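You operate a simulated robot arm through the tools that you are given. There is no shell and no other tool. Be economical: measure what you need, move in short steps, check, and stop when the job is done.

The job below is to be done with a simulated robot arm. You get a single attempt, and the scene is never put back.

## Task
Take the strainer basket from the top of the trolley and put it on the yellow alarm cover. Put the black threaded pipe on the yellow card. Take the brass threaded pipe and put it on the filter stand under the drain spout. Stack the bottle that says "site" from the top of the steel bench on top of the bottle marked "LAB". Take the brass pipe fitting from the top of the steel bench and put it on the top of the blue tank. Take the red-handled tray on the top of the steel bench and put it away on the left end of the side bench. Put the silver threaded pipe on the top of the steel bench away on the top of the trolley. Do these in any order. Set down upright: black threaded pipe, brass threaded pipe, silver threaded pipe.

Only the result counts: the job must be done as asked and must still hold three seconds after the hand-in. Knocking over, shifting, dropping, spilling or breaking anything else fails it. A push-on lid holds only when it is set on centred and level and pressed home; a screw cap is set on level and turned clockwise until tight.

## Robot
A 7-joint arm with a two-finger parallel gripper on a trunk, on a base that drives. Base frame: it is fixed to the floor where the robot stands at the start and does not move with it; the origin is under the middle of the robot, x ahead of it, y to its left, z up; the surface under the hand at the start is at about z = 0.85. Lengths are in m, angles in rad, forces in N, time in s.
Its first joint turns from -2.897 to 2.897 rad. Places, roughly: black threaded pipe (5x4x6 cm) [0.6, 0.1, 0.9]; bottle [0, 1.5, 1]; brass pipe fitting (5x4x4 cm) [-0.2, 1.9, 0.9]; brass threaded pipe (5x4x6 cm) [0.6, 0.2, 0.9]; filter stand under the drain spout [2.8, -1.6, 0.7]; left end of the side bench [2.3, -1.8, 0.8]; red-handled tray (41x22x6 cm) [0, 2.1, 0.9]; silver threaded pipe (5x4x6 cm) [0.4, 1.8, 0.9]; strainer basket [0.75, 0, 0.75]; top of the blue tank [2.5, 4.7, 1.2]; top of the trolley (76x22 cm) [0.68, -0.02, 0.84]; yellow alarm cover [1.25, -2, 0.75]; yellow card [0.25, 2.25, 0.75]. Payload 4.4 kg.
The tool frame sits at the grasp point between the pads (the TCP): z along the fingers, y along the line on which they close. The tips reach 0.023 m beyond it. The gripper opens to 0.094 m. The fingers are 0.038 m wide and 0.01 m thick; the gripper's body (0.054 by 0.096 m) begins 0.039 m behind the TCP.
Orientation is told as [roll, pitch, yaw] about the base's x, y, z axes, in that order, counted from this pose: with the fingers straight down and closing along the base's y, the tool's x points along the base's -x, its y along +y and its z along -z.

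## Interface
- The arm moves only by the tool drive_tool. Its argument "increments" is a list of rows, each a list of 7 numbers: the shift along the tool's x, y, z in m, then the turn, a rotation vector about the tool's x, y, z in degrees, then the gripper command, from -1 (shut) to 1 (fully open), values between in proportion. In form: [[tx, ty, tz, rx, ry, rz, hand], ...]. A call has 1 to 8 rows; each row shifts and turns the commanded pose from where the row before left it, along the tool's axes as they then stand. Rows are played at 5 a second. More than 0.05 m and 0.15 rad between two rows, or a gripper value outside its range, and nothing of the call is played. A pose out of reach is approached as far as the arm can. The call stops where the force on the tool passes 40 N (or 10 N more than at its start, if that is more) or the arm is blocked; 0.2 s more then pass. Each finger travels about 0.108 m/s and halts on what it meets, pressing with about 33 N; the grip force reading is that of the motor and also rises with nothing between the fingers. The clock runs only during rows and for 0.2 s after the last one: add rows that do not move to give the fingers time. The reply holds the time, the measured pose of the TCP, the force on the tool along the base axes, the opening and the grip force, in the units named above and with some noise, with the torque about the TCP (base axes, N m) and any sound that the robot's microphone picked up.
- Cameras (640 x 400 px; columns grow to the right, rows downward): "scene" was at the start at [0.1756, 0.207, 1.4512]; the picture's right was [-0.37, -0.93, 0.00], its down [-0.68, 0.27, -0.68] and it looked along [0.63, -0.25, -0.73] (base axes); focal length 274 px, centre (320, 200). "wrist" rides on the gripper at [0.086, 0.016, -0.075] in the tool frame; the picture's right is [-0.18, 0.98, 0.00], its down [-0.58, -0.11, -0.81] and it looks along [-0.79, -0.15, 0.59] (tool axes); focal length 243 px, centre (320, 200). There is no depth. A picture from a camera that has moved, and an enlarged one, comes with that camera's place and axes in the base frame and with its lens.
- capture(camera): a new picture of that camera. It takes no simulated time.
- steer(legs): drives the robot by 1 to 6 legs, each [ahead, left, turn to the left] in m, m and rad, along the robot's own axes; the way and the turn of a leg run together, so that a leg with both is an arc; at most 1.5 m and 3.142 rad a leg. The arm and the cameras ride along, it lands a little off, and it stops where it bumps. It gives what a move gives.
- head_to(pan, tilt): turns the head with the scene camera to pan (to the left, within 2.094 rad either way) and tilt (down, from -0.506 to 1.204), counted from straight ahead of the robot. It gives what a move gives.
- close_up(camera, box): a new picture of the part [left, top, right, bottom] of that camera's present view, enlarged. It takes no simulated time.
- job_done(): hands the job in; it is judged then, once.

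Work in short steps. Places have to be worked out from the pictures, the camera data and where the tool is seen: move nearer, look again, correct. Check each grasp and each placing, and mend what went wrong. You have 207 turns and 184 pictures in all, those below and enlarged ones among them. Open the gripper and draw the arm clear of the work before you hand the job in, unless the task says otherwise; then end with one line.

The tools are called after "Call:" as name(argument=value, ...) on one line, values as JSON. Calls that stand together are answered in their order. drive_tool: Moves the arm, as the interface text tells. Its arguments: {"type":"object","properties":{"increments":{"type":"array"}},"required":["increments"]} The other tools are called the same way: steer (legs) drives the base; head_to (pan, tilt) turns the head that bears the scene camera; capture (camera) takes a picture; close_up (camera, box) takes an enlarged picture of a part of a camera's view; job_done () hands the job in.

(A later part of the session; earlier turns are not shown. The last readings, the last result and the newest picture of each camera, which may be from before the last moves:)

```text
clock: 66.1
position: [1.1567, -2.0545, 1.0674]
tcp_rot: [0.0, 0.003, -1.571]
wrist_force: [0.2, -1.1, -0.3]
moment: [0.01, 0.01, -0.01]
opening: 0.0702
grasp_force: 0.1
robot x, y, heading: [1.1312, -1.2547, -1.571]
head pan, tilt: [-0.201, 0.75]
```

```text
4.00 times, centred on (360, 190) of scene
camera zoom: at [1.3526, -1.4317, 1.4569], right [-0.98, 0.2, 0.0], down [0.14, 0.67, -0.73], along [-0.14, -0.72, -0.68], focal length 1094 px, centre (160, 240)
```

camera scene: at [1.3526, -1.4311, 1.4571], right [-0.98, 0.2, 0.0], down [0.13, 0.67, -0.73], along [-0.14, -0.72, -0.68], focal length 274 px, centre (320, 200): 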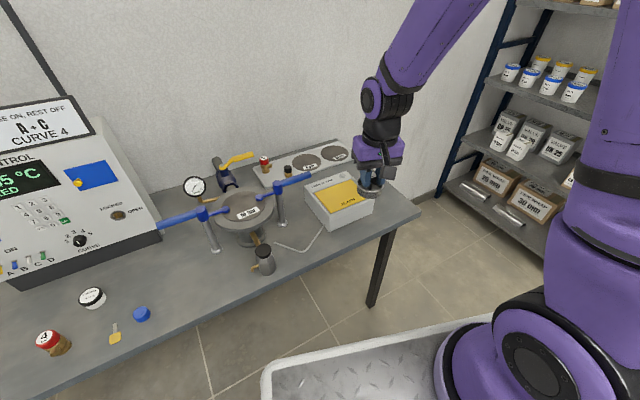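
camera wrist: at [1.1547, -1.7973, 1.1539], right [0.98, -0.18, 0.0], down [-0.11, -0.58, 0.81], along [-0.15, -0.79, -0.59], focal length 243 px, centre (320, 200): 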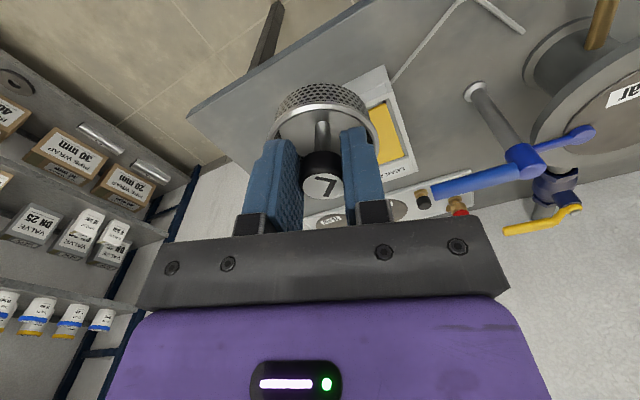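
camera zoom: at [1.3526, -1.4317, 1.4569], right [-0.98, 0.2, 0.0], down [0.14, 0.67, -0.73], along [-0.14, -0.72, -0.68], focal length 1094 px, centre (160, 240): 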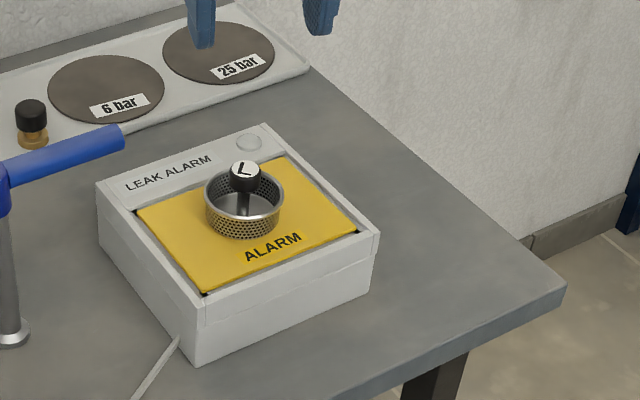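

The basket stands on the alarm cover. While here, I look left toward the filter stand and the bench's left end.

Call:
head_to(pan=1.15, tilt=0.35)

Call:
capture(camera="scene")

Call:
close_up(camera="scene", box=[200, 110, 400, 240])

```text
clock: 67.6
position: [1.1555, -2.0534, 1.0675]
tcp_rot: [0.0, 0.001, -1.569]
wrist_force: [0.0, -0.3, -1.6]
moment: [-0.04, 0.04, 0.0]
opening: 0.0707
grasp_force: 0.1
robot x, y, heading: [1.1335, -1.254, -1.569]
head pan, tilt: [1.15, 0.351]
```

```text
144 pictures are left
camera scene: at [1.454, -1.3878, 1.4927], right [-0.41, -0.91, 0.0], down [-0.31, 0.14, -0.94], along [0.86, -0.38, -0.34], focal length 274 px, centre (320, 200)
```

scene: 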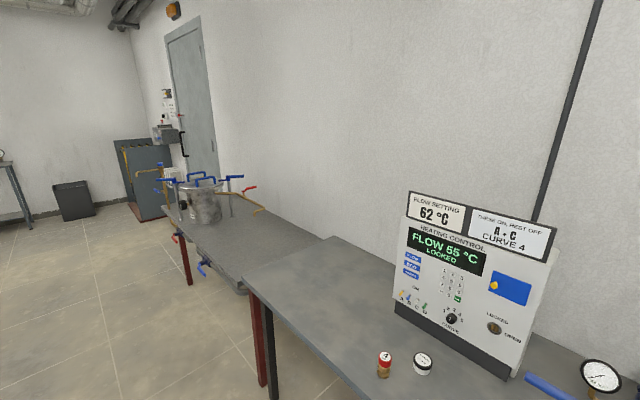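

```text
3.08 times, centred on (300, 175) of scene
camera zoom: at [1.454, -1.3878, 1.4927], right [-0.41, -0.91, 0.0], down [-0.31, 0.14, -0.94], along [0.86, -0.38, -0.34], focal length 842 px, centre (382, 277)
```

zoom: 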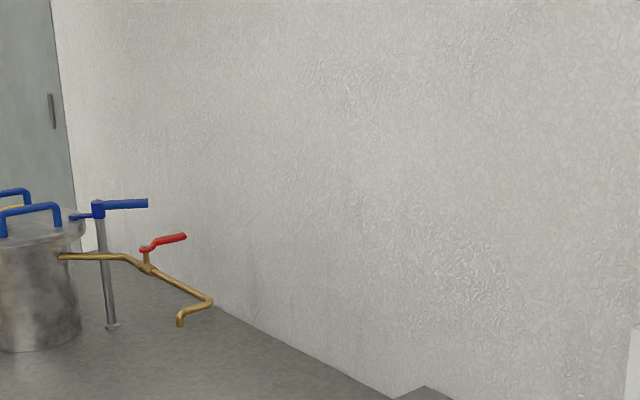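

Next the brass pipe. I retract the arm, raise it, and drive back to a stand near (0, -0.4) facing the pipes.

Call:
drive_tool(increments=[[0, 0, -0.05, 0, 0, 0, 0.5], [0.05, 0, -0.03, 0, 0, 0, 0.5], [0.05, 0, 0, 0, 0, 0, 0.5], [0.05, 0, 0, 0, 0, 0, 0.5], [0.03, 0, 0, 0, 0, 0, 0.5]])

Call:
steer(legs=[[0, -1.1, 0], [-0.8, 0, 0], [0, 0, 1.0], [0, 0, 1.3]])

Call:
head_to(pan=-0.2, tilt=0.8)

Call:
capture(camera="scene")

```text
refused: row 2 steps farther than a row can; nothing moved
```

```text
clock: 73.3
position: [0.0681, -2.0557, 1.0677]
tcp_rot: [-0.002, -0.001, -1.568]
wrist_force: [0.3, -0.5, 0.0]
moment: [0.01, -0.02, 0.02]
opening: 0.0705
grasp_force: 0.0
robot x, y, heading: [0.044, -1.2518, -1.566]
head pan, tilt: [1.15, 0.351]
stopped in leg 1: the robot was blocked; the commanded pose is now the measured one
```

```text
clock: 74.8
position: [0.0679, -2.0558, 1.0669]
tcp_rot: [0.0, 0.0, -1.567]
wrist_force: [-0.1, -0.4, -0.2]
moment: [0.03, -0.03, 0.03]
opening: 0.0708
grasp_force: 0.1
robot x, y, heading: [0.0474, -1.2532, -1.563]
head pan, tilt: [-0.201, 0.799]
```

```text
142 pictures are left
camera scene: at [0.2647, -1.4293, 1.453], right [-0.98, 0.2, 0.0], down [0.14, 0.7, -0.7], along [-0.14, -0.68, -0.72], focal length 274 px, centre (320, 200)
```

scene: 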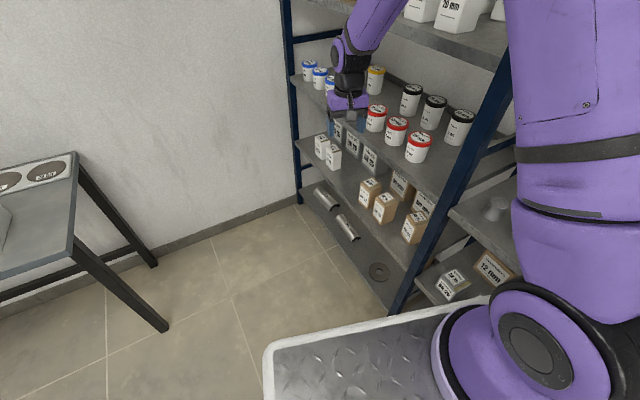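

The robot stopped against something near the shelf, with the hand close to the jars. I check for disturbance.

Call:
close_up(camera="scene", box=[290, 40, 470, 180])

Call:
capture(camera="wrist")

```text
2.86 times, centred on (380, 110) of scene
camera zoom: at [0.2647, -1.4293, 1.453], right [-0.98, 0.2, 0.0], down [0.14, 0.7, -0.7], along [-0.14, -0.68, -0.72], focal length 781 px, centre (149, 457)
```

zoom: 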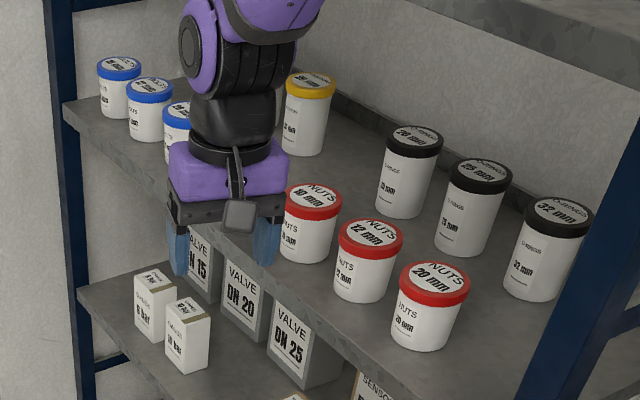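

```text
140 pictures are left
camera wrist: at [0.0838, -1.9685, 1.141], right [0.98, -0.18, 0.0], down [-0.11, -0.58, 0.81], along [-0.15, -0.79, -0.59], focal length 243 px, centre (320, 200)
```

wrist: 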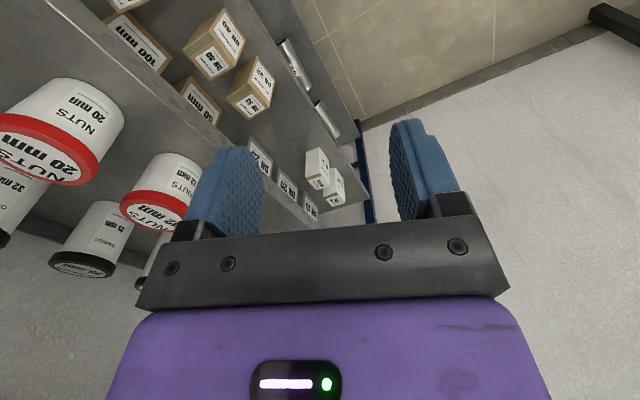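

The jars look untouched. I move away left, then retract and raise the arm.

Call:
steer(legs=[[0.0, 0.35, 0]])

Call:
drive_tool(increments=[[0.02, 0, -0.04, 0, 0, 0, 0.5], [0.02, 0, -0.04, 0, 0, 0, 0.5], [0.04, 0, 0, 0, 0, 0, 0.5], [0.045, 0, 0, 0, 0, 0, 0.5], [0.045, 0, 0, 0, 0, 0, 0.5]])

Call:
steer(legs=[[-0.3, -0.08, 0], [0, 0, 1.57]])

```text
clock: 77.1
position: [0.4174, -2.0536, 1.068]
tcp_rot: [0.001, -0.001, -1.567]
wrist_force: [0.4, 0.2, 0.5]
moment: [0.0, 0.03, 0.0]
opening: 0.0707
grasp_force: 0.1
robot x, y, heading: [0.3942, -1.252, -1.564]
head pan, tilt: [-0.201, 0.799]
```

```text
clock: 78.3
position: [0.4175, -1.8821, 1.1463]
tcp_rot: [-0.001, 0.004, -1.568]
wrist_force: [-0.6, -0.5, 0.1]
moment: [0.04, -0.01, 0.02]
opening: 0.0703
grasp_force: 0.0
robot x, y, heading: [0.3935, -1.2496, -1.568]
head pan, tilt: [-0.201, 0.799]
```

```text
clock: 84.2
position: [0.9438, -0.9281, 1.1473]
tcp_rot: [0.0, 0.0, 0.005]
wrist_force: [-0.2, 0.8, 0.4]
moment: [-0.02, 0.04, -0.01]
opening: 0.0703
grasp_force: 0.1
robot x, y, heading: [0.3134, -0.9539, 0.008]
head pan, tilt: [-0.201, 0.799]
```

Now to the stand at (0, -0.4), then turn toward the pipes and look.

Call:
steer(legs=[[-0.31, 0.55, 0], [0, 0, 0.75]])

Call:
head_to(pan=-0.3, tilt=0.8)

Call:
capture(camera="scene")

Call:
capture(camera="wrist")

```text
clock: 89.7
position: [0.4327, 0.0499, 1.1477]
tcp_rot: [0.001, 0.0, 0.77]
wrist_force: [0.7, 0.7, -0.1]
moment: [-0.02, 0.03, 0.0]
opening: 0.0702
grasp_force: 0.2
robot x, y, heading: [-0.0016, -0.4086, 0.769]
head pan, tilt: [-0.201, 0.799]
```

```text
clock: 90.4
position: [0.4346, 0.0504, 1.1461]
tcp_rot: [-0.001, 0.001, 0.769]
wrist_force: [0.8, 0.5, 0.0]
moment: [0.01, 0.02, 0.04]
opening: 0.0705
grasp_force: 0.0
robot x, y, heading: [-0.0053, -0.4048, 0.767]
head pan, tilt: [-0.3, 0.799]
```

```text
139 pictures are left
camera scene: at [-0.0229, -0.1298, 1.453], right [0.45, -0.89, 0.0], down [-0.64, -0.32, -0.7], along [0.62, 0.32, -0.72], focal length 274 px, centre (320, 200)
```

scene: 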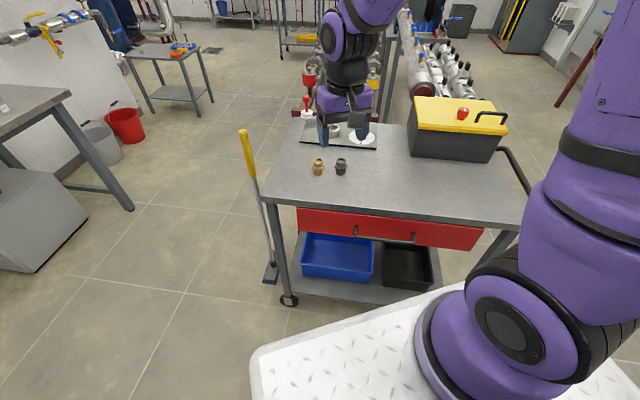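

```text
138 pictures are left
camera wrist: at [0.3591, 0.0011, 1.2207], right [-0.55, 0.83, 0.0], down [0.49, 0.33, 0.81], along [0.67, 0.44, -0.59], focal length 243 px, centre (320, 200)
```

wrist: 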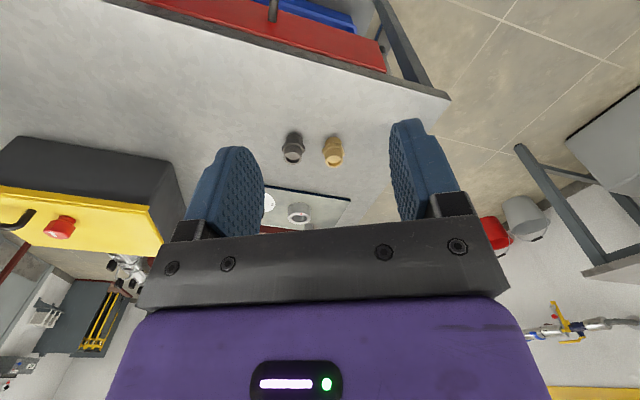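

Brass pipe near (0.60, 0.19). I move over it at a safe height and look again.

Call:
drive_tool(increments=[[-0.045, -0.003, 0, 0, 0, 0, 0.3], [-0.045, -0.003, 0, 0, 0, 0, 0.3], [-0.045, -0.003, 0, 0, 0, 0, 0.3], [-0.045, -0.003, 0, 0, 0, 0, 0.3], [-0.036, -0.002, 0.02, 0, 0, 0, 0.3], [0, 0, 0.045, 0, 0, 0, 0.3], [0, 0, 0.045, 0, 0, 0, 0.3], [0, 0, 0, 0, 0, 0, 0.3]])

Call:
capture(camera="wrist")

Call:
close_up(camera="scene", box=[260, 90, 420, 190])

```text
clock: 92.2
position: [0.5994, 0.1898, 1.0379]
tcp_rot: [0.001, 0.001, 0.769]
wrist_force: [-0.2, -0.7, -0.4]
moment: [-0.02, -0.01, 0.03]
opening: 0.0611
grasp_force: 0.1
robot x, y, heading: [-0.0038, -0.4036, 0.771]
head pan, tilt: [-0.3, 0.799]
```

```text
137 pictures are left
camera wrist: at [0.5248, 0.1411, 1.11], right [-0.55, 0.83, 0.0], down [0.49, 0.33, 0.81], along [0.67, 0.44, -0.59], focal length 243 px, centre (320, 200)
```

wrist: 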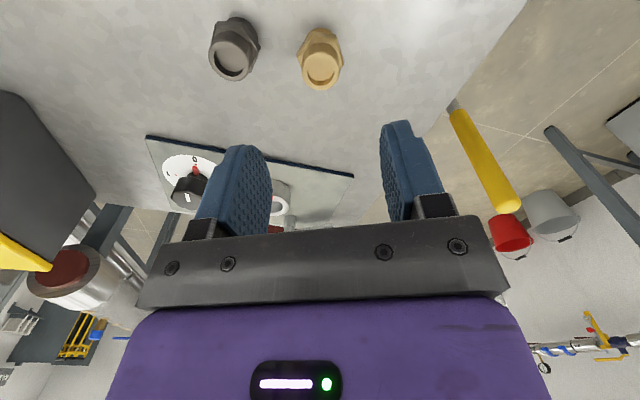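

```text
4.00 times, centred on (340, 140) of scene
camera zoom: at [-0.023, -0.1299, 1.453], right [0.45, -0.89, 0.0], down [-0.64, -0.32, -0.7], along [0.62, 0.32, -0.72], focal length 1094 px, centre (240, 440)
```

zoom: 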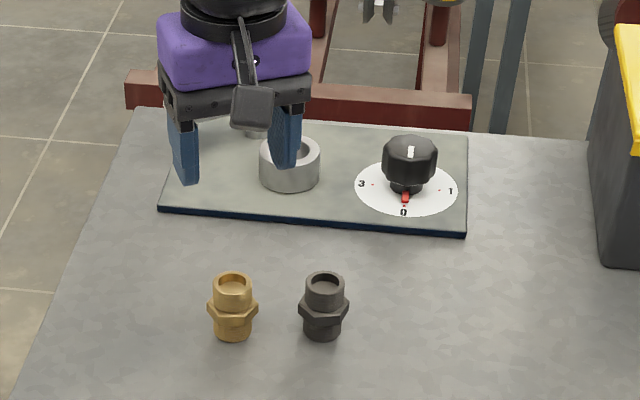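

Triangulation gives the brass pipe at (0.601, 0.192), top z about 0.915. I descend to grip its upper collar.

Call:
drive_tool(increments=[[-0.002, 0.001, 0.045, 0, 0, 0, 0.17], [0, 0, 0.045, 0, 0, 0, 0.17], [0, 0, 0.025, 0, 0, 0, 0.17], [0, 0, 0.012, 0, 0, 0, 0.17], [0, 0, 0, 0, 0, 0, 0.17]])

Call:
capture(camera="wrist")

Call:
close_up(camera="scene", box=[270, 110, 366, 182])

```text
clock: 93.4
position: [0.5988, 0.1937, 0.9095]
tcp_rot: [-0.001, 0.001, 0.768]
wrist_force: [-0.3, 0.1, 0.1]
moment: [0.01, -0.01, -0.01]
opening: 0.0549
grasp_force: 0.1
robot x, y, heading: [-0.0027, -0.4087, 0.769]
head pan, tilt: [-0.3, 0.799]
```

```text
135 pictures are left
camera wrist: at [0.5246, 0.1436, 0.9831], right [-0.55, 0.83, 0.0], down [0.49, 0.33, 0.81], along [0.67, 0.45, -0.59], focal length 243 px, centre (320, 200)
```

wrist: 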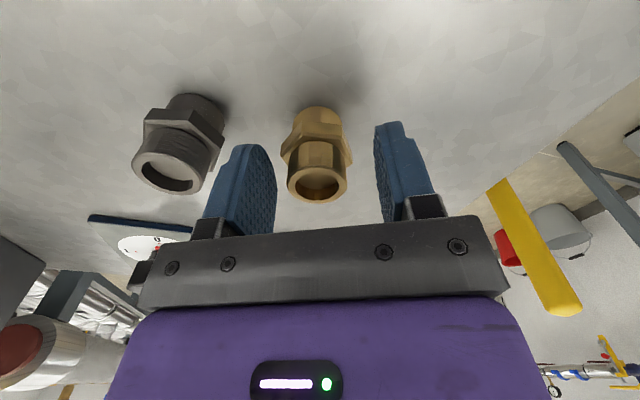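

```text
5.56 times, centred on (318, 146) of scene
camera zoom: at [-0.0229, -0.1299, 1.453], right [0.45, -0.89, 0.0], down [-0.64, -0.32, -0.7], along [0.62, 0.32, -0.72], focal length 1519 px, centre (331, 500)
```

zoom: 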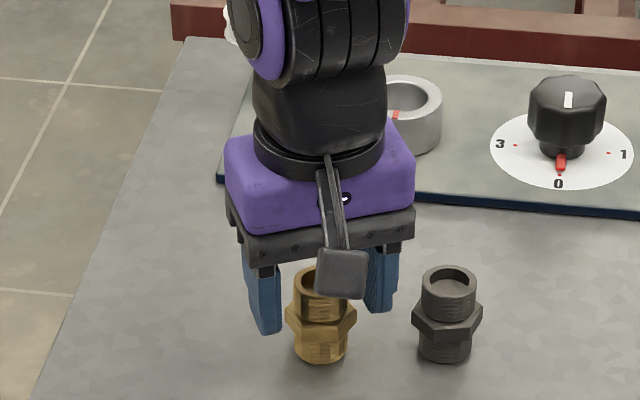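

The pipe's top sits right at the TCP. I close and lift.

Call:
drive_tool(increments=[[0, 0, 0, 0, 0, 0, -1], [0, 0, 0, 0, 0, 0, -1], [0, 0, 0, 0, 0, 0, -1]])

Call:
drive_tool(increments=[[0, 0, -0.02, 0, 0, 0, -1], [0, 0, -0.05, 0, 0, 0, -1], [0, 0, -0.05, 0, 0, 0, -1], [0, 0, -0.05, 0, 0, 0, -1], [0, 0, -0.05, 0, 0, 0, -1]])

Call:
capture(camera="wrist")

```text
clock: 94.2
position: [0.5991, 0.1921, 0.9105]
tcp_rot: [-0.001, 0.0, 0.77]
wrist_force: [-0.5, 0.2, -0.7]
moment: [-0.01, 0.03, 0.0]
opening: 0.0317
grasp_force: 32.9
robot x, y, heading: [-0.0034, -0.405, 0.767]
head pan, tilt: [-0.3, 0.799]
```

```text
clock: 95.4
position: [0.5988, 0.1921, 1.1295]
tcp_rot: [0.0, 0.001, 0.769]
wrist_force: [0.4, -0.1, -2.0]
moment: [-0.04, 0.05, 0.01]
opening: 0.0316
grasp_force: 33.1
robot x, y, heading: [-0.0034, -0.4073, 0.77]
head pan, tilt: [-0.3, 0.799]
```

```text
133 pictures are left
camera wrist: at [0.5249, 0.1438, 1.2031], right [-0.55, 0.83, 0.0], down [0.49, 0.33, 0.81], along [0.67, 0.44, -0.59], focal length 243 px, centre (320, 200)
```

wrist: 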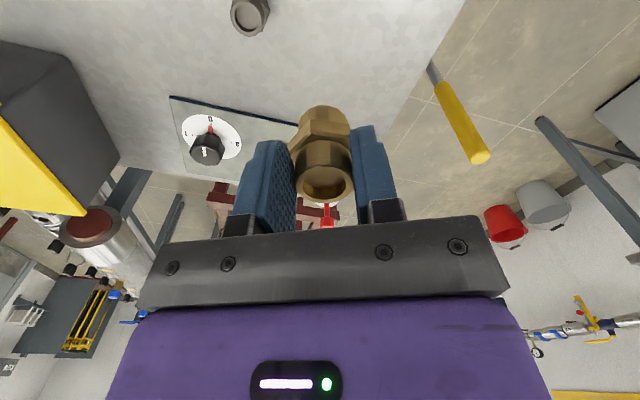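

Brass pipe held. I retract the arm, leave the trolley, and drive down the aisle toward the filter stand.

Call:
drive_tool(increments=[[0.045, 0, 0, 0, 0, 0, -1], [0.045, 0, 0, 0, 0, 0, -1], [0.045, 0, 0, 0, 0, 0, -1], [0.045, 0, 0, 0, 0, 0, -1], [0.02, 0, 0, 0, 0, 0, -1]])

Call:
steer(legs=[[0, 0, -0.75], [0.31, -0.5, 0], [1.4, 0, 0]])

Call:
head_to(pan=-0.5, tilt=0.5)

Call:
capture(camera="scene")

```text
clock: 96.6
position: [0.4545, 0.0537, 1.1294]
tcp_rot: [0.001, 0.003, 0.77]
wrist_force: [0.9, -0.5, -1.5]
moment: [-0.06, 0.01, 0.02]
opening: 0.0313
grasp_force: 32.6
robot x, y, heading: [-0.0068, -0.4007, 0.772]
head pan, tilt: [-0.3, 0.799]
```

```text
clock: 108.5
position: [2.367, -0.8908, 1.1304]
tcp_rot: [0.001, 0.0, -0.003]
wrist_force: [-0.5, 0.9, -2.2]
moment: [-0.02, 0.02, 0.0]
opening: 0.0315
grasp_force: 33.0
robot x, y, heading: [1.718, -0.8976, -0.002]
head pan, tilt: [-0.3, 0.799]
```

```text
clock: 109.3
position: [2.3655, -0.8902, 1.1302]
tcp_rot: [0.0, 0.0, -0.004]
wrist_force: [1.2, 1.2, -2.3]
moment: [0.03, 0.0, -0.01]
opening: 0.0315
grasp_force: 33.5
robot x, y, heading: [1.7154, -0.8992, -0.005]
head pan, tilt: [-0.499, 0.499]
```

```text
132 pictures are left
camera scene: at [1.8985, -0.7053, 1.4789], right [-0.48, -0.88, 0.0], down [-0.42, 0.23, -0.88], along [0.77, -0.42, -0.48], focal length 274 px, centre (320, 200)
```

scene: 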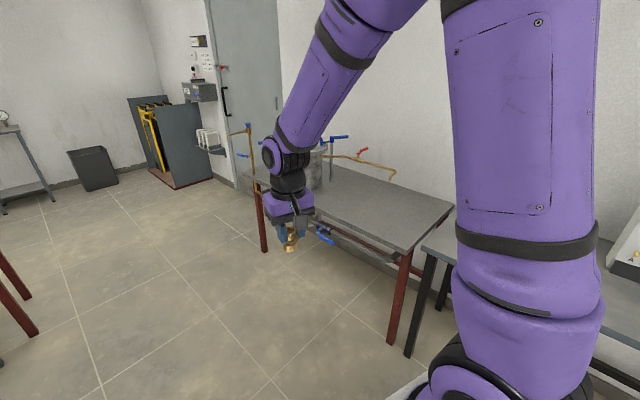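

I zoom on the tank's table.

Call:
close_up(camera="scene", box=[230, 120, 470, 270])

```text
2.67 times, centred on (350, 195) of scene
camera zoom: at [1.8985, -0.7053, 1.4789], right [-0.48, -0.88, 0.0], down [-0.42, 0.23, -0.88], along [0.77, -0.42, -0.48], focal length 729 px, centre (240, 213)
```

zoom: 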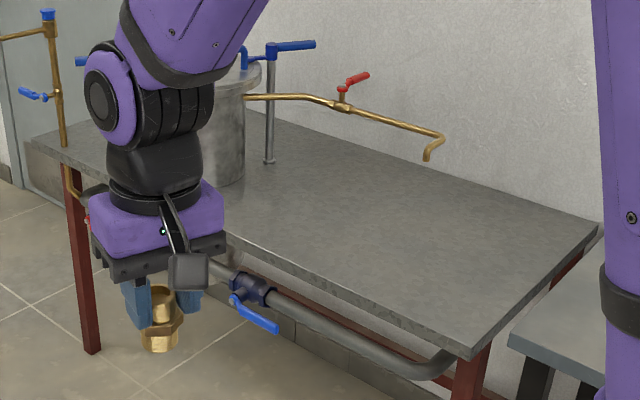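

The spout tip triangulates to (2.82, -1.61, 0.918), so the target is the table ("filter stand") spot beneath it. I turn here first, then slide over keeping the hand clear of the pot.

Call:
steer(legs=[[0, 0, -1.175], [0.25, 0.75, 0]])

Call:
head_to(pan=-0.15, tilt=0.65)

Call:
capture(camera="scene")

Call:
capture(camera="wrist")

```text
clock: 116.5
position: [2.7587, -1.4433, 1.1307]
tcp_rot: [0.0, 0.0, -1.182]
wrist_force: [-0.3, 0.7, -1.8]
moment: [0.02, 0.01, 0.0]
opening: 0.0314
grasp_force: 33.0
robot x, y, heading: [2.5053, -0.8445, -1.176]
head pan, tilt: [-0.499, 0.499]
```

```text
clock: 117.3
position: [2.758, -1.4425, 1.1305]
tcp_rot: [0.001, 0.001, -1.181]
wrist_force: [0.1, -0.3, -1.2]
moment: [0.01, -0.01, -0.01]
opening: 0.0313
grasp_force: 33.4
robot x, y, heading: [2.5041, -0.8483, -1.182]
head pan, tilt: [-0.15, 0.649]
```

```text
130 pictures are left
camera scene: at [2.7808, -0.9323, 1.4656], right [-0.97, -0.24, 0.0], down [-0.14, 0.59, -0.8], along [0.19, -0.77, -0.6], focal length 274 px, centre (320, 200)
```

scene: 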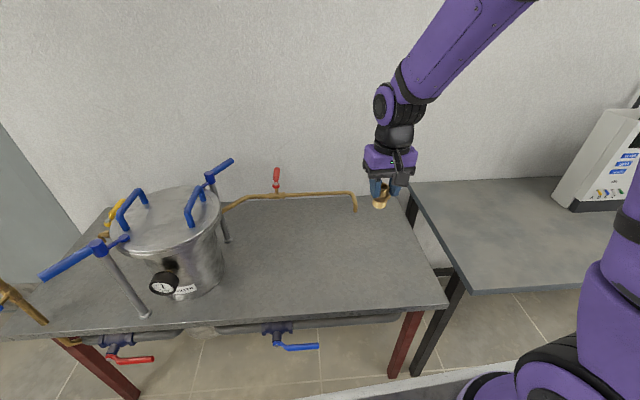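

```text
129 pictures are left
camera wrist: at [2.7404, -1.3573, 1.2034], right [0.98, 0.2, 0.0], down [0.12, -0.58, 0.81], along [0.16, -0.79, -0.59], focal length 243 px, centre (320, 200)
```

wrist: 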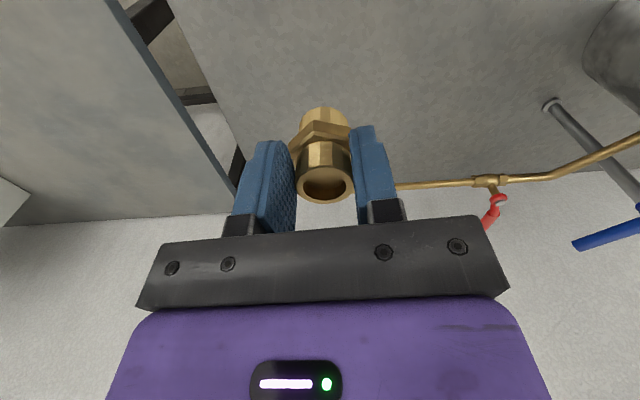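

I zoom on the spout to refine its position.

Call:
close_up(camera="scene", box=[260, 160, 420, 260])

```text
4.00 times, centred on (340, 210) of scene
camera zoom: at [2.7808, -0.9323, 1.4656], right [-0.97, -0.24, 0.0], down [-0.14, 0.59, -0.8], along [0.19, -0.77, -0.6], focal length 1094 px, centre (240, 160)
```

zoom: 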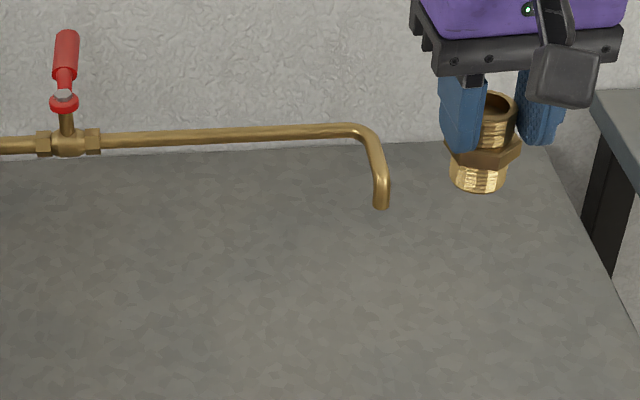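

The spout tip is about (2.83, -1.61, 0.91). I'll first set the pipe down 6 cm short of it with the vertical hand, then regrasp tilted. Moving over and partway down.

Call:
drive_tool(increments=[[-0.04, 0.002, 0, 0, 0, 0, -1], [-0.04, 0, 0, 0, 0, 0, -1], [-0.031, 0, 0, 0, 0, 0, -1], [0, 0, 0.05, 0, 0, 0, -1], [0, 0, 0.05, 0, 0, 0, -1], [0, 0, 0.05, 0, 0, 0, -1], [0, 0, 0.05, 0, 0, 0, -1], [0, 0, 0.05, 0, 0, 0, -1]])

Call:
close_up(camera="scene", box=[260, 140, 420, 240])

Call:
capture(camera="wrist")

```text
clock: 119.1
position: [2.8034, -1.5439, 0.881]
tcp_rot: [0.0, -0.002, -1.181]
wrist_force: [0.2, 0.3, -0.4]
moment: [0.03, 0.0, -0.02]
opening: 0.0314
grasp_force: 33.1
robot x, y, heading: [2.5033, -0.8489, -1.184]
head pan, tilt: [-0.15, 0.649]
```

```text
4.00 times, centred on (340, 190) of scene
camera zoom: at [2.7805, -0.9317, 1.4657], right [-0.97, -0.24, 0.0], down [-0.14, 0.59, -0.8], along [0.19, -0.77, -0.6], focal length 1094 px, centre (240, 240)
```

zoom: 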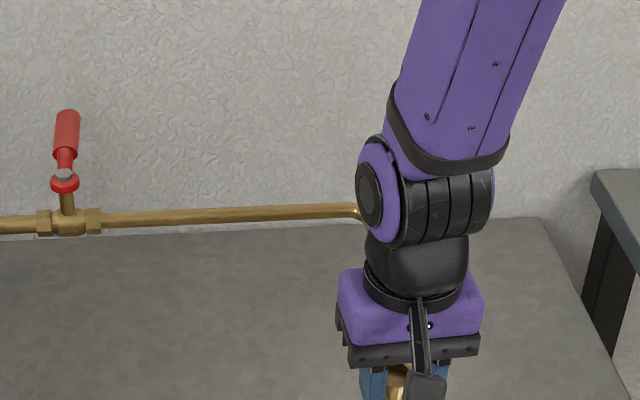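

```text
126 pictures are left
camera wrist: at [2.7846, -1.458, 0.9533], right [0.98, 0.2, 0.0], down [0.12, -0.58, 0.81], along [0.16, -0.79, -0.59], focal length 243 px, centre (320, 200)
```

wrist: 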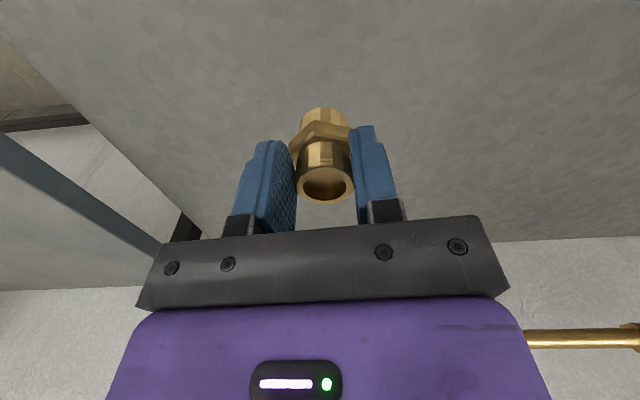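

No contact so far. I lower step by step to find the table.

Call:
drive_tool(increments=[[0, 0, 0.025, 0, 0, 0, -1], [0, 0, 0.02, 0, 0, 0, -1], [0, 0, 0.01, 0, 0, 0, -1], [0, 0, 0.006, 0, 0, 0, -1], [0, 0, 0, 0, 0, 0, -1]])

Call:
capture(camera="scene")

Call:
capture(camera="wrist")

```text
clock: 120.3
position: [2.8024, -1.5436, 0.819]
tcp_rot: [-0.002, 0.003, -1.181]
wrist_force: [1.1, -0.3, -0.5]
moment: [0.05, 0.01, -0.04]
opening: 0.0312
grasp_force: 32.8
robot x, y, heading: [2.505, -0.8454, -1.181]
head pan, tilt: [-0.15, 0.649]
```

```text
125 pictures are left
camera scene: at [2.7809, -0.9323, 1.4656], right [-0.97, -0.24, 0.0], down [-0.14, 0.59, -0.8], along [0.19, -0.77, -0.6], focal length 274 px, centre (320, 200)
```

scene: 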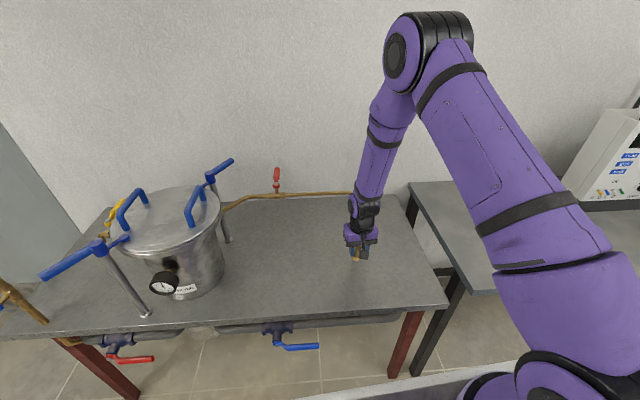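

```text
124 pictures are left
camera wrist: at [2.7845, -1.4584, 0.8918], right [0.98, 0.2, 0.0], down [0.12, -0.58, 0.81], along [0.16, -0.79, -0.59], focal length 243 px, centre (320, 200)
```

wrist: 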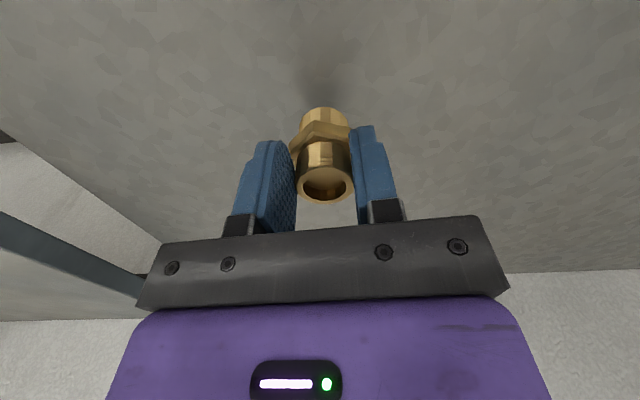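

Still above the table. Continue down with fine steps; the call stops on force.

Call:
drive_tool(increments=[[0, 0, 0.006, 0, 0, 0, -1], [0, 0, 0.005, 0, 0, 0, -1], [0, 0, 0.004, 0, 0, 0, -1], [0, 0, 0.003, 0, 0, 0, -1], [0, 0, 0, 0, 0, 0, -1]])

Call:
drive_tool(increments=[[0, 0, 0.004, 0, 0, 0, -1], [0, 0, 0.003, 0, 0, 0, -1], [0, 0, 0.003, 0, 0, 0, -1], [0, 0, 0, 0, 0, 0, -1]])

Call:
capture(camera="wrist")

```text
clock: 121.5
position: [2.801, -1.5445, 0.8026]
tcp_rot: [0.0, -0.001, -1.182]
wrist_force: [-0.6, -0.7, -0.9]
moment: [0.02, -0.01, -0.03]
opening: 0.0316
grasp_force: 32.0
robot x, y, heading: [2.5033, -0.8445, -1.174]
head pan, tilt: [-0.15, 0.649]
```

```text
clock: 122.2
position: [2.804, -1.5462, 0.797]
tcp_rot: [0.001, -0.005, -1.182]
wrist_force: [-0.6, 1.9, 15.9]
moment: [-0.16, -0.07, -0.02]
opening: 0.0313
grasp_force: 33.2
robot x, y, heading: [2.504, -0.8442, -1.179]
head pan, tilt: [-0.15, 0.649]
stopped in row 3: the force on the tool passed its limit at 48 N (the readings are from after the stop); the commanded pose is now the measured one
```

```text
123 pictures are left
camera wrist: at [2.785, -1.4602, 0.8702], right [0.98, 0.2, 0.0], down [0.12, -0.58, 0.81], along [0.17, -0.79, -0.59], focal length 243 px, centre (320, 200)
```

wrist: 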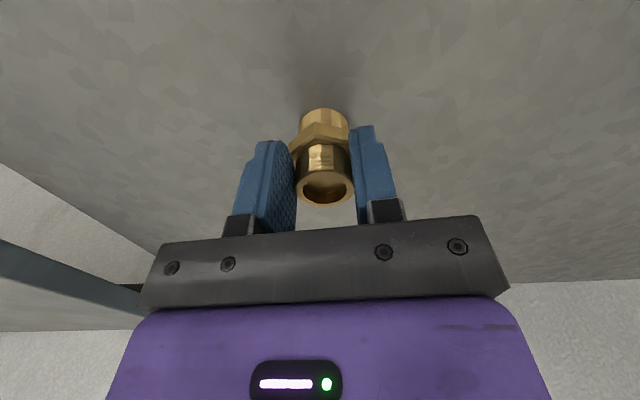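

Contact: table at about z 0.739, and the pipe stands. I release, rise, and tilt the hand 30° with fingers pointing away from me.

Call:
drive_tool(increments=[[0, 0, -0.001, 0, 0, 0, -1], [0, 0, 0, 0, 0, 0, 0], [0, 0, 0, 0, 0, 0, 0.7], [0, 0, -0.025, 0, 0, 0, 0.7], [0, 0, -0.03, 0, 0, 0, 0.7]])

Call:
drive_tool(increments=[[0, 0, 0, 0, -7.5, 0, 0.7], [0, 0, 0, 0, -7.5, 0, 0.7], [0, 0, 0, 0, -7.5, 0, 0.7], [0, 0, 0, 0, -7.5, 0, 0.7], [0, 0, 0, 0, 0, 0, 0.7]])

Call:
capture(camera="wrist")

Call:
close_up(camera="scene", box=[280, 180, 440, 280])

```text
clock: 123.4
position: [2.8039, -1.5468, 0.8505]
tcp_rot: [0.001, -0.003, -1.179]
wrist_force: [0.5, -0.2, -0.9]
moment: [-0.04, 0.01, -0.03]
opening: 0.0798
grasp_force: 0.1
robot x, y, heading: [2.4986, -0.8439, -1.185]
head pan, tilt: [-0.15, 0.649]
```

```text
clock: 124.6
position: [2.8031, -1.5456, 0.8523]
tcp_rot: [0.002, -0.528, -1.181]
wrist_force: [-0.4, 0.1, 0.1]
moment: [0.01, 0.01, 0.0]
opening: 0.08
grasp_force: 0.1
robot x, y, heading: [2.5026, -0.8443, -1.182]
head pan, tilt: [-0.15, 0.649]
```

```text
122 pictures are left
camera wrist: at [2.7748, -1.436, 0.8716], right [0.97, 0.23, 0.09], down [-0.06, -0.13, 0.99], along [0.24, -0.97, -0.11], focal length 243 px, centre (320, 200)
```

wrist: 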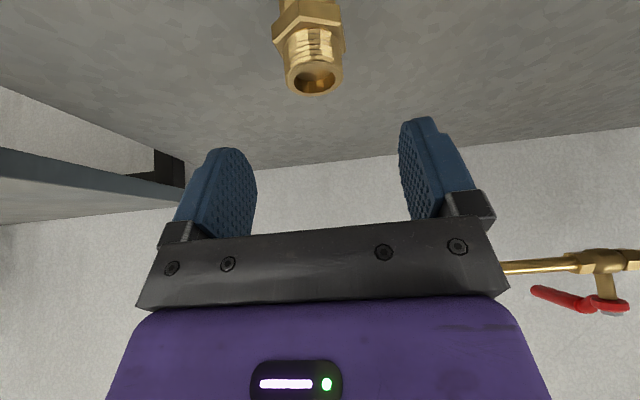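

```text
4.00 times, centred on (360, 230) of scene
camera zoom: at [2.7808, -0.9322, 1.4656], right [-0.97, -0.24, 0.0], down [-0.14, 0.59, -0.8], along [0.19, -0.77, -0.6], focal length 1094 px, centre (160, 80)
```

zoom: 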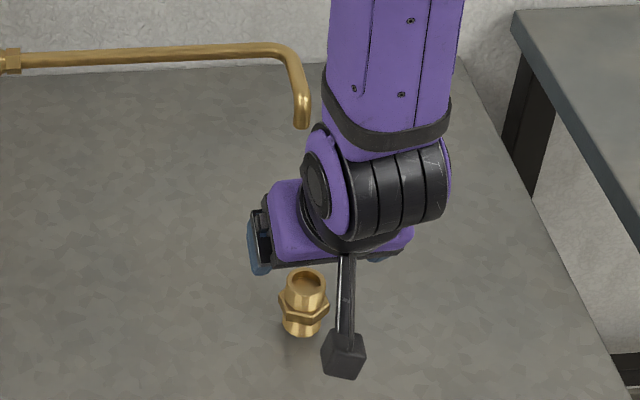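

Tilt is right and the spout is clear. I descend straight down to straddle the hex section.

Call:
drive_tool(increments=[[0.02, -0.002, 0.0347, 0, 0, 0, 0.7], [0.012, -0.001, 0.0208, 0, 0, 0, 0.7], [0, 0, 0, 0, 0, 0, 0.7]])

Call:
capture(camera="wrist")

Call:
close_up(camera="scene", box=[280, 180, 440, 280])

```text
clock: 125.4
position: [2.8004, -1.5473, 0.7876]
tcp_rot: [0.0, -0.528, -1.181]
wrist_force: [-0.5, -0.3, 0.2]
moment: [0.01, 0.02, -0.04]
opening: 0.0797
grasp_force: 0.1
robot x, y, heading: [2.5011, -0.8468, -1.183]
head pan, tilt: [-0.15, 0.649]
```

```text
120 pictures are left
camera wrist: at [2.7723, -1.4374, 0.807], right [0.97, 0.23, 0.09], down [-0.06, -0.13, 0.99], along [0.24, -0.96, -0.11], focal length 243 px, centre (320, 200)
```

wrist: 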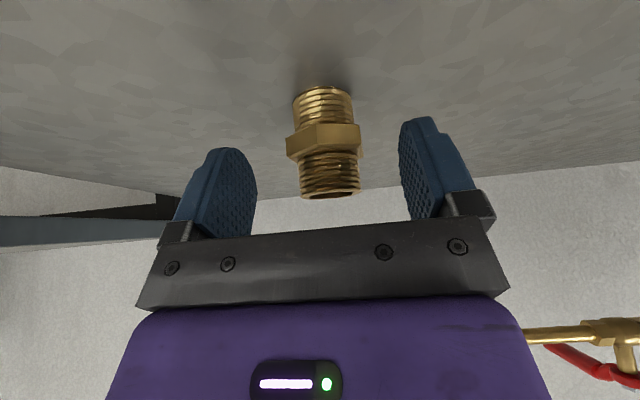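

```text
4.00 times, centred on (360, 230) of scene
camera zoom: at [2.7808, -0.9321, 1.4656], right [-0.97, -0.24, 0.0], down [-0.14, 0.59, -0.8], along [0.19, -0.77, -0.6], focal length 1094 px, centre (160, 80)
```

zoom: 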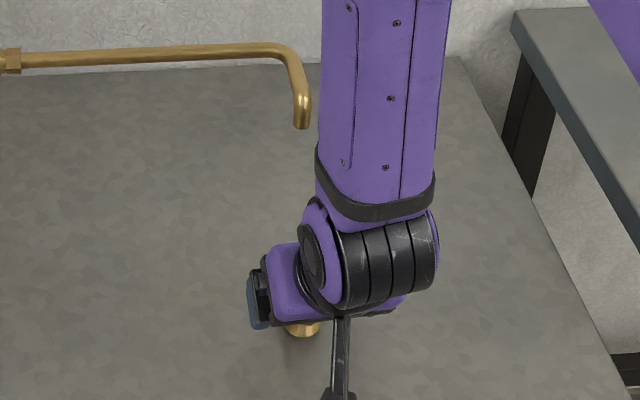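

Pipe is centred between the fingers. I lower 12 mm more and close on the hex.

Call:
drive_tool(increments=[[0.006, 0.001, 0.0104, 0, 0, 0, 0.7], [0, 0, 0, 0, 0, 0, 0.7], [0, 0, 0, 0, 0, 0, -0.5], [0, 0, 0, 0, 0, 0, -1], [0, 0, 0, 0, 0, 0, -1]])

Call:
capture(camera="wrist")

```text
clock: 126.6
position: [2.8023, -1.5465, 0.7756]
tcp_rot: [0.001, -0.528, -1.181]
wrist_force: [-0.2, -0.7, 0.4]
moment: [-0.02, 0.05, 0.0]
opening: 0.0426
grasp_force: 33.2
robot x, y, heading: [2.5004, -0.845, -1.186]
head pan, tilt: [-0.15, 0.649]
```

```text
118 pictures are left
camera wrist: at [2.773, -1.4371, 0.7951], right [0.97, 0.23, 0.09], down [-0.06, -0.13, 0.99], along [0.24, -0.97, -0.11], focal length 243 px, centre (320, 200)
```

wrist: 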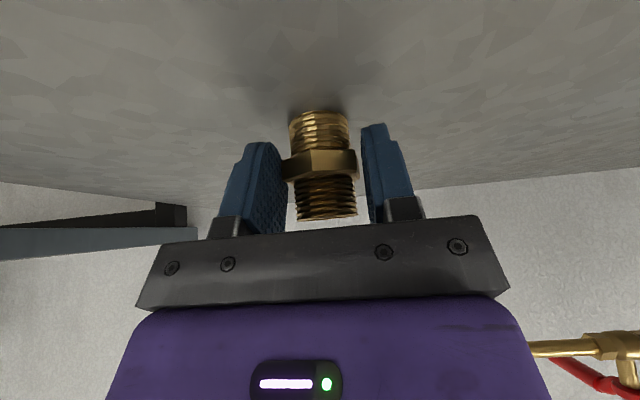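

Held on the flats. I lift 8 mm, move 6 cm forward beneath the spout, and check.

Call:
drive_tool(increments=[[-0.004, 0, -0.007, 0, 0, 0, -1], [-0.018, 0, 0.0103, 0, 0, 0, -1], [-0.018, 0, 0.0103, 0, 0, 0, -1], [-0.018, 0, 0.0103, 0, 0, 0, -1], [0, 0, 0, 0, 0, 0, -1]])

Call:
capture(camera="wrist")

Call:
close_up(camera="scene", box=[280, 180, 440, 280])

```text
clock: 127.8
position: [2.8253, -1.6054, 0.7844]
tcp_rot: [0.0, -0.526, -1.181]
wrist_force: [0.0, -1.1, -0.7]
moment: [0.03, 0.0, 0.0]
opening: 0.0421
grasp_force: 33.5
robot x, y, heading: [2.5007, -0.8484, -1.18]
head pan, tilt: [-0.15, 0.649]
```

```text
117 pictures are left
camera wrist: at [2.7973, -1.4952, 0.8041], right [0.97, 0.23, 0.09], down [-0.06, -0.13, 0.99], along [0.24, -0.97, -0.11], focal length 243 px, centre (320, 200)
```

wrist: 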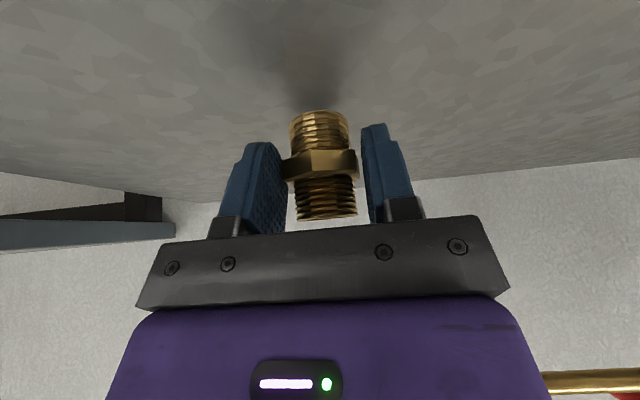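

```text
4.00 times, centred on (360, 230) of scene
camera zoom: at [2.7808, -0.9322, 1.4656], right [-0.97, -0.24, 0.0], down [-0.14, 0.59, -0.8], along [0.19, -0.77, -0.6], focal length 1094 px, centre (160, 80)
```

zoom: 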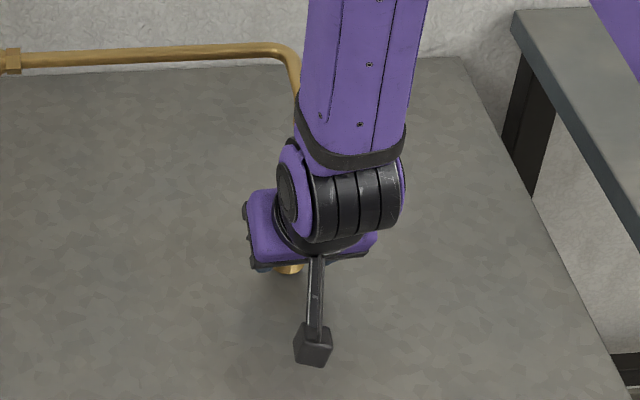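

No contact with the spout. I lower to the table, release, and withdraw along the tool axis.

Call:
drive_tool(increments=[[0.0043, 0, 0.0074, 0, 0, 0, -1], [0, 0, 0, 0, 0, 0, -1], [0, 0, 0, 0, 0, 0, 0.1], [0, 0, 0, 0, 0, 0, 0.6], [0, 0, 0, 0, 0, 0, 0.6]])

Call:
drive_tool(increments=[[0.01, 0, -0.03, 0, 0, 0, 0.6], [0.01, 0, -0.045, 0, 0, 0, 0.6], [0.01, 0, -0.045, 0, 0, 0, 0.6], [0.03, 0, -0.035, 0, 7.5, 0, 0.6], [0.03, 0, -0.035, 0, 7.5, 0, 0.6], [0.03, 0, -0.03, 0, 7.5, 0, 0.6], [0, 0, -0.03, 0, 7.5, 0, 0.6]])

Call:
close_up(camera="scene", box=[280, 160, 440, 260])

```text
clock: 129.0
position: [2.8265, -1.6049, 0.7751]
tcp_rot: [0.0, -0.527, -1.181]
wrist_force: [-0.7, -0.4, -0.5]
moment: [-0.03, 0.02, 0.01]
opening: 0.0755
grasp_force: 0.1
robot x, y, heading: [2.5029, -0.847, -1.185]
head pan, tilt: [-0.15, 0.649]
```

```text
clock: 130.6
position: [2.7455, -1.4087, 0.9516]
tcp_rot: [0.001, -0.002, -1.182]
wrist_force: [0.8, 0.4, 0.1]
moment: [0.02, 0.0, 0.01]
opening: 0.0751
grasp_force: 0.1
robot x, y, heading: [2.5015, -0.8423, -1.18]
head pan, tilt: [-0.15, 0.649]
```

```text
4.00 times, centred on (360, 210) of scene
camera zoom: at [2.781, -0.9325, 1.4656], right [-0.97, -0.24, 0.0], down [-0.14, 0.59, -0.8], along [0.19, -0.77, -0.6], focal length 1094 px, centre (160, 160)
```

zoom: 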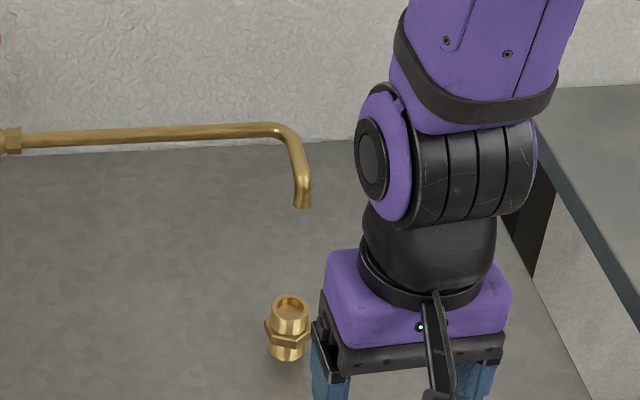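

The brass pipe stands directly under the spout. I raise the arm and drive back to the trolley for the black pipe.

Call:
drive_tool(increments=[[0, 0, -0.05, 0, 0, 0, 0.3], [0, 0, -0.05, 0, 0, 0, 0.3], [0, 0, -0.05, 0, 0, 0, 0.3], [0, 0, -0.04, 0, 0, 0, 0.3]])

Call:
steer(legs=[[-0.28, -0.75, 0], [0, 0, 1.18], [-1.38, 0, 0], [-0.31, 0.5, 0], [0, 0, 0.75]])

Call:
head_to(pan=-0.3, tilt=0.8)

Call:
close_up(camera="scene", box=[260, 90, 420, 190])

Call:
capture(camera="wrist")

```text
clock: 131.6
position: [2.745, -1.4086, 1.1423]
tcp_rot: [-0.002, -0.001, -1.183]
wrist_force: [0.7, -1.0, -0.9]
moment: [0.03, 0.01, 0.02]
opening: 0.0613
grasp_force: 0.0
robot x, y, heading: [2.5011, -0.8474, -1.177]
head pan, tilt: [-0.15, 0.649]
```

```text
clock: 150.3
position: [0.4479, 0.0494, 1.1409]
tcp_rot: [0.0, -0.004, 0.74]
wrist_force: [0.1, 0.2, -0.9]
moment: [0.01, 0.03, 0.01]
opening: 0.0611
grasp_force: 0.2
robot x, y, heading: [0.007, -0.3688, 0.742]
head pan, tilt: [-0.15, 0.649]
```

```text
clock: 151.0
position: [0.4495, 0.0476, 1.1406]
tcp_rot: [-0.001, -0.003, 0.741]
wrist_force: [-0.4, 0.1, -0.1]
moment: [-0.01, -0.01, 0.01]
opening: 0.0614
grasp_force: 0.1
robot x, y, heading: [0.0053, -0.3736, 0.743]
head pan, tilt: [-0.3, 0.799]
```

```text
4.00 times, centred on (340, 140) of scene
camera zoom: at [-0.0056, -0.0949, 1.4531], right [0.43, -0.9, 0.0], down [-0.65, -0.31, -0.7], along [0.63, 0.3, -0.72], focal length 1094 px, centre (240, 440)
```

zoom: 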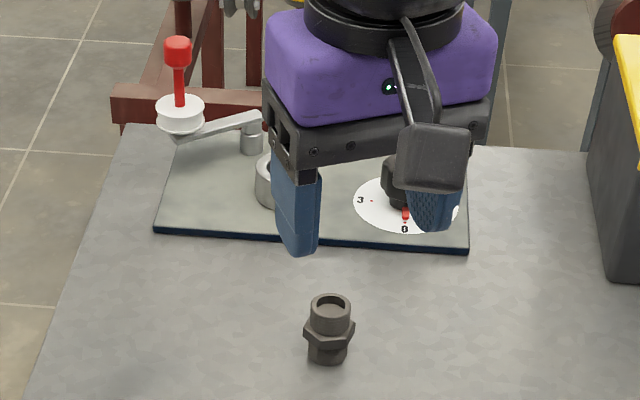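

```text
113 pictures are left
camera wrist: at [0.3731, 0.0018, 1.2144], right [-0.53, 0.85, 0.0], down [0.5, 0.31, 0.81], along [0.69, 0.43, -0.59], focal length 243 px, centre (320, 200)
```

wrist: 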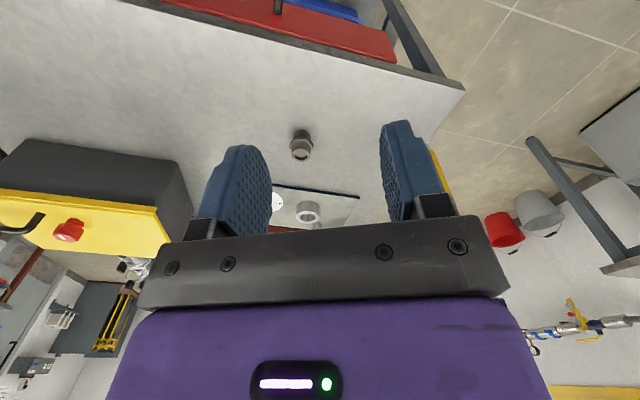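

Black pipe at about (0.634, 0.128). I move over it and partway down.

Call:
drive_tool(increments=[[-0.038, -0.013, 0, 0, 0, 0, 0.3], [-0.038, -0.013, 0, 0, 0, 0, 0.3], [-0.038, -0.013, 0, 0, 0, 0, 0.3], [-0.038, -0.013, 0, 0, 0, 0, 0.3], [-0.038, -0.013, 0, 0, 0, 0, 0.3], [0, 0, 0.05, 0, 0, 0, 0.3], [0, 0, 0.05, 0, 0, 0, 0.3], [0, 0, 0.04, 0, 0, 0, 0.3]])

Call:
capture(camera="wrist")

Call:
close_up(camera="scene", box=[260, 90, 420, 190])

```text
clock: 152.8
position: [0.633, 0.1272, 1.0009]
tcp_rot: [0.0, -0.004, 0.74]
wrist_force: [-0.1, 0.5, 1.0]
moment: [0.02, -0.02, -0.02]
opening: 0.0611
grasp_force: 0.0
robot x, y, heading: [0.0027, -0.3694, 0.738]
head pan, tilt: [-0.3, 0.799]
```

```text
112 pictures are left
camera wrist: at [0.5572, 0.0811, 1.0739], right [-0.53, 0.85, 0.0], down [0.5, 0.31, 0.81], along [0.69, 0.43, -0.59], focal length 243 px, centre (320, 200)
```

wrist: 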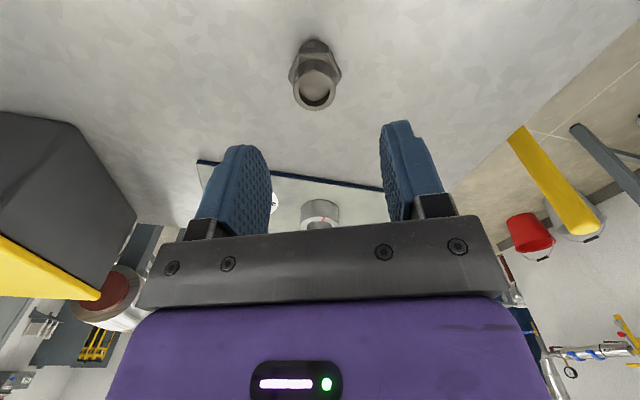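

```text
4.00 times, centred on (340, 140) of scene
camera zoom: at [-0.0059, -0.0953, 1.4531], right [0.43, -0.9, 0.0], down [-0.65, -0.3, -0.7], along [0.63, 0.3, -0.72], focal length 1094 px, centre (240, 440)
```

zoom: 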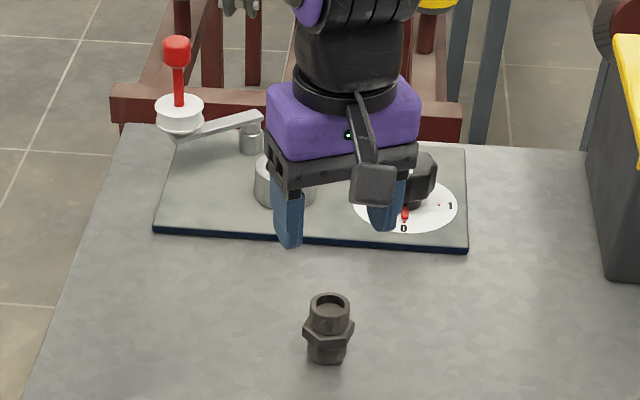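

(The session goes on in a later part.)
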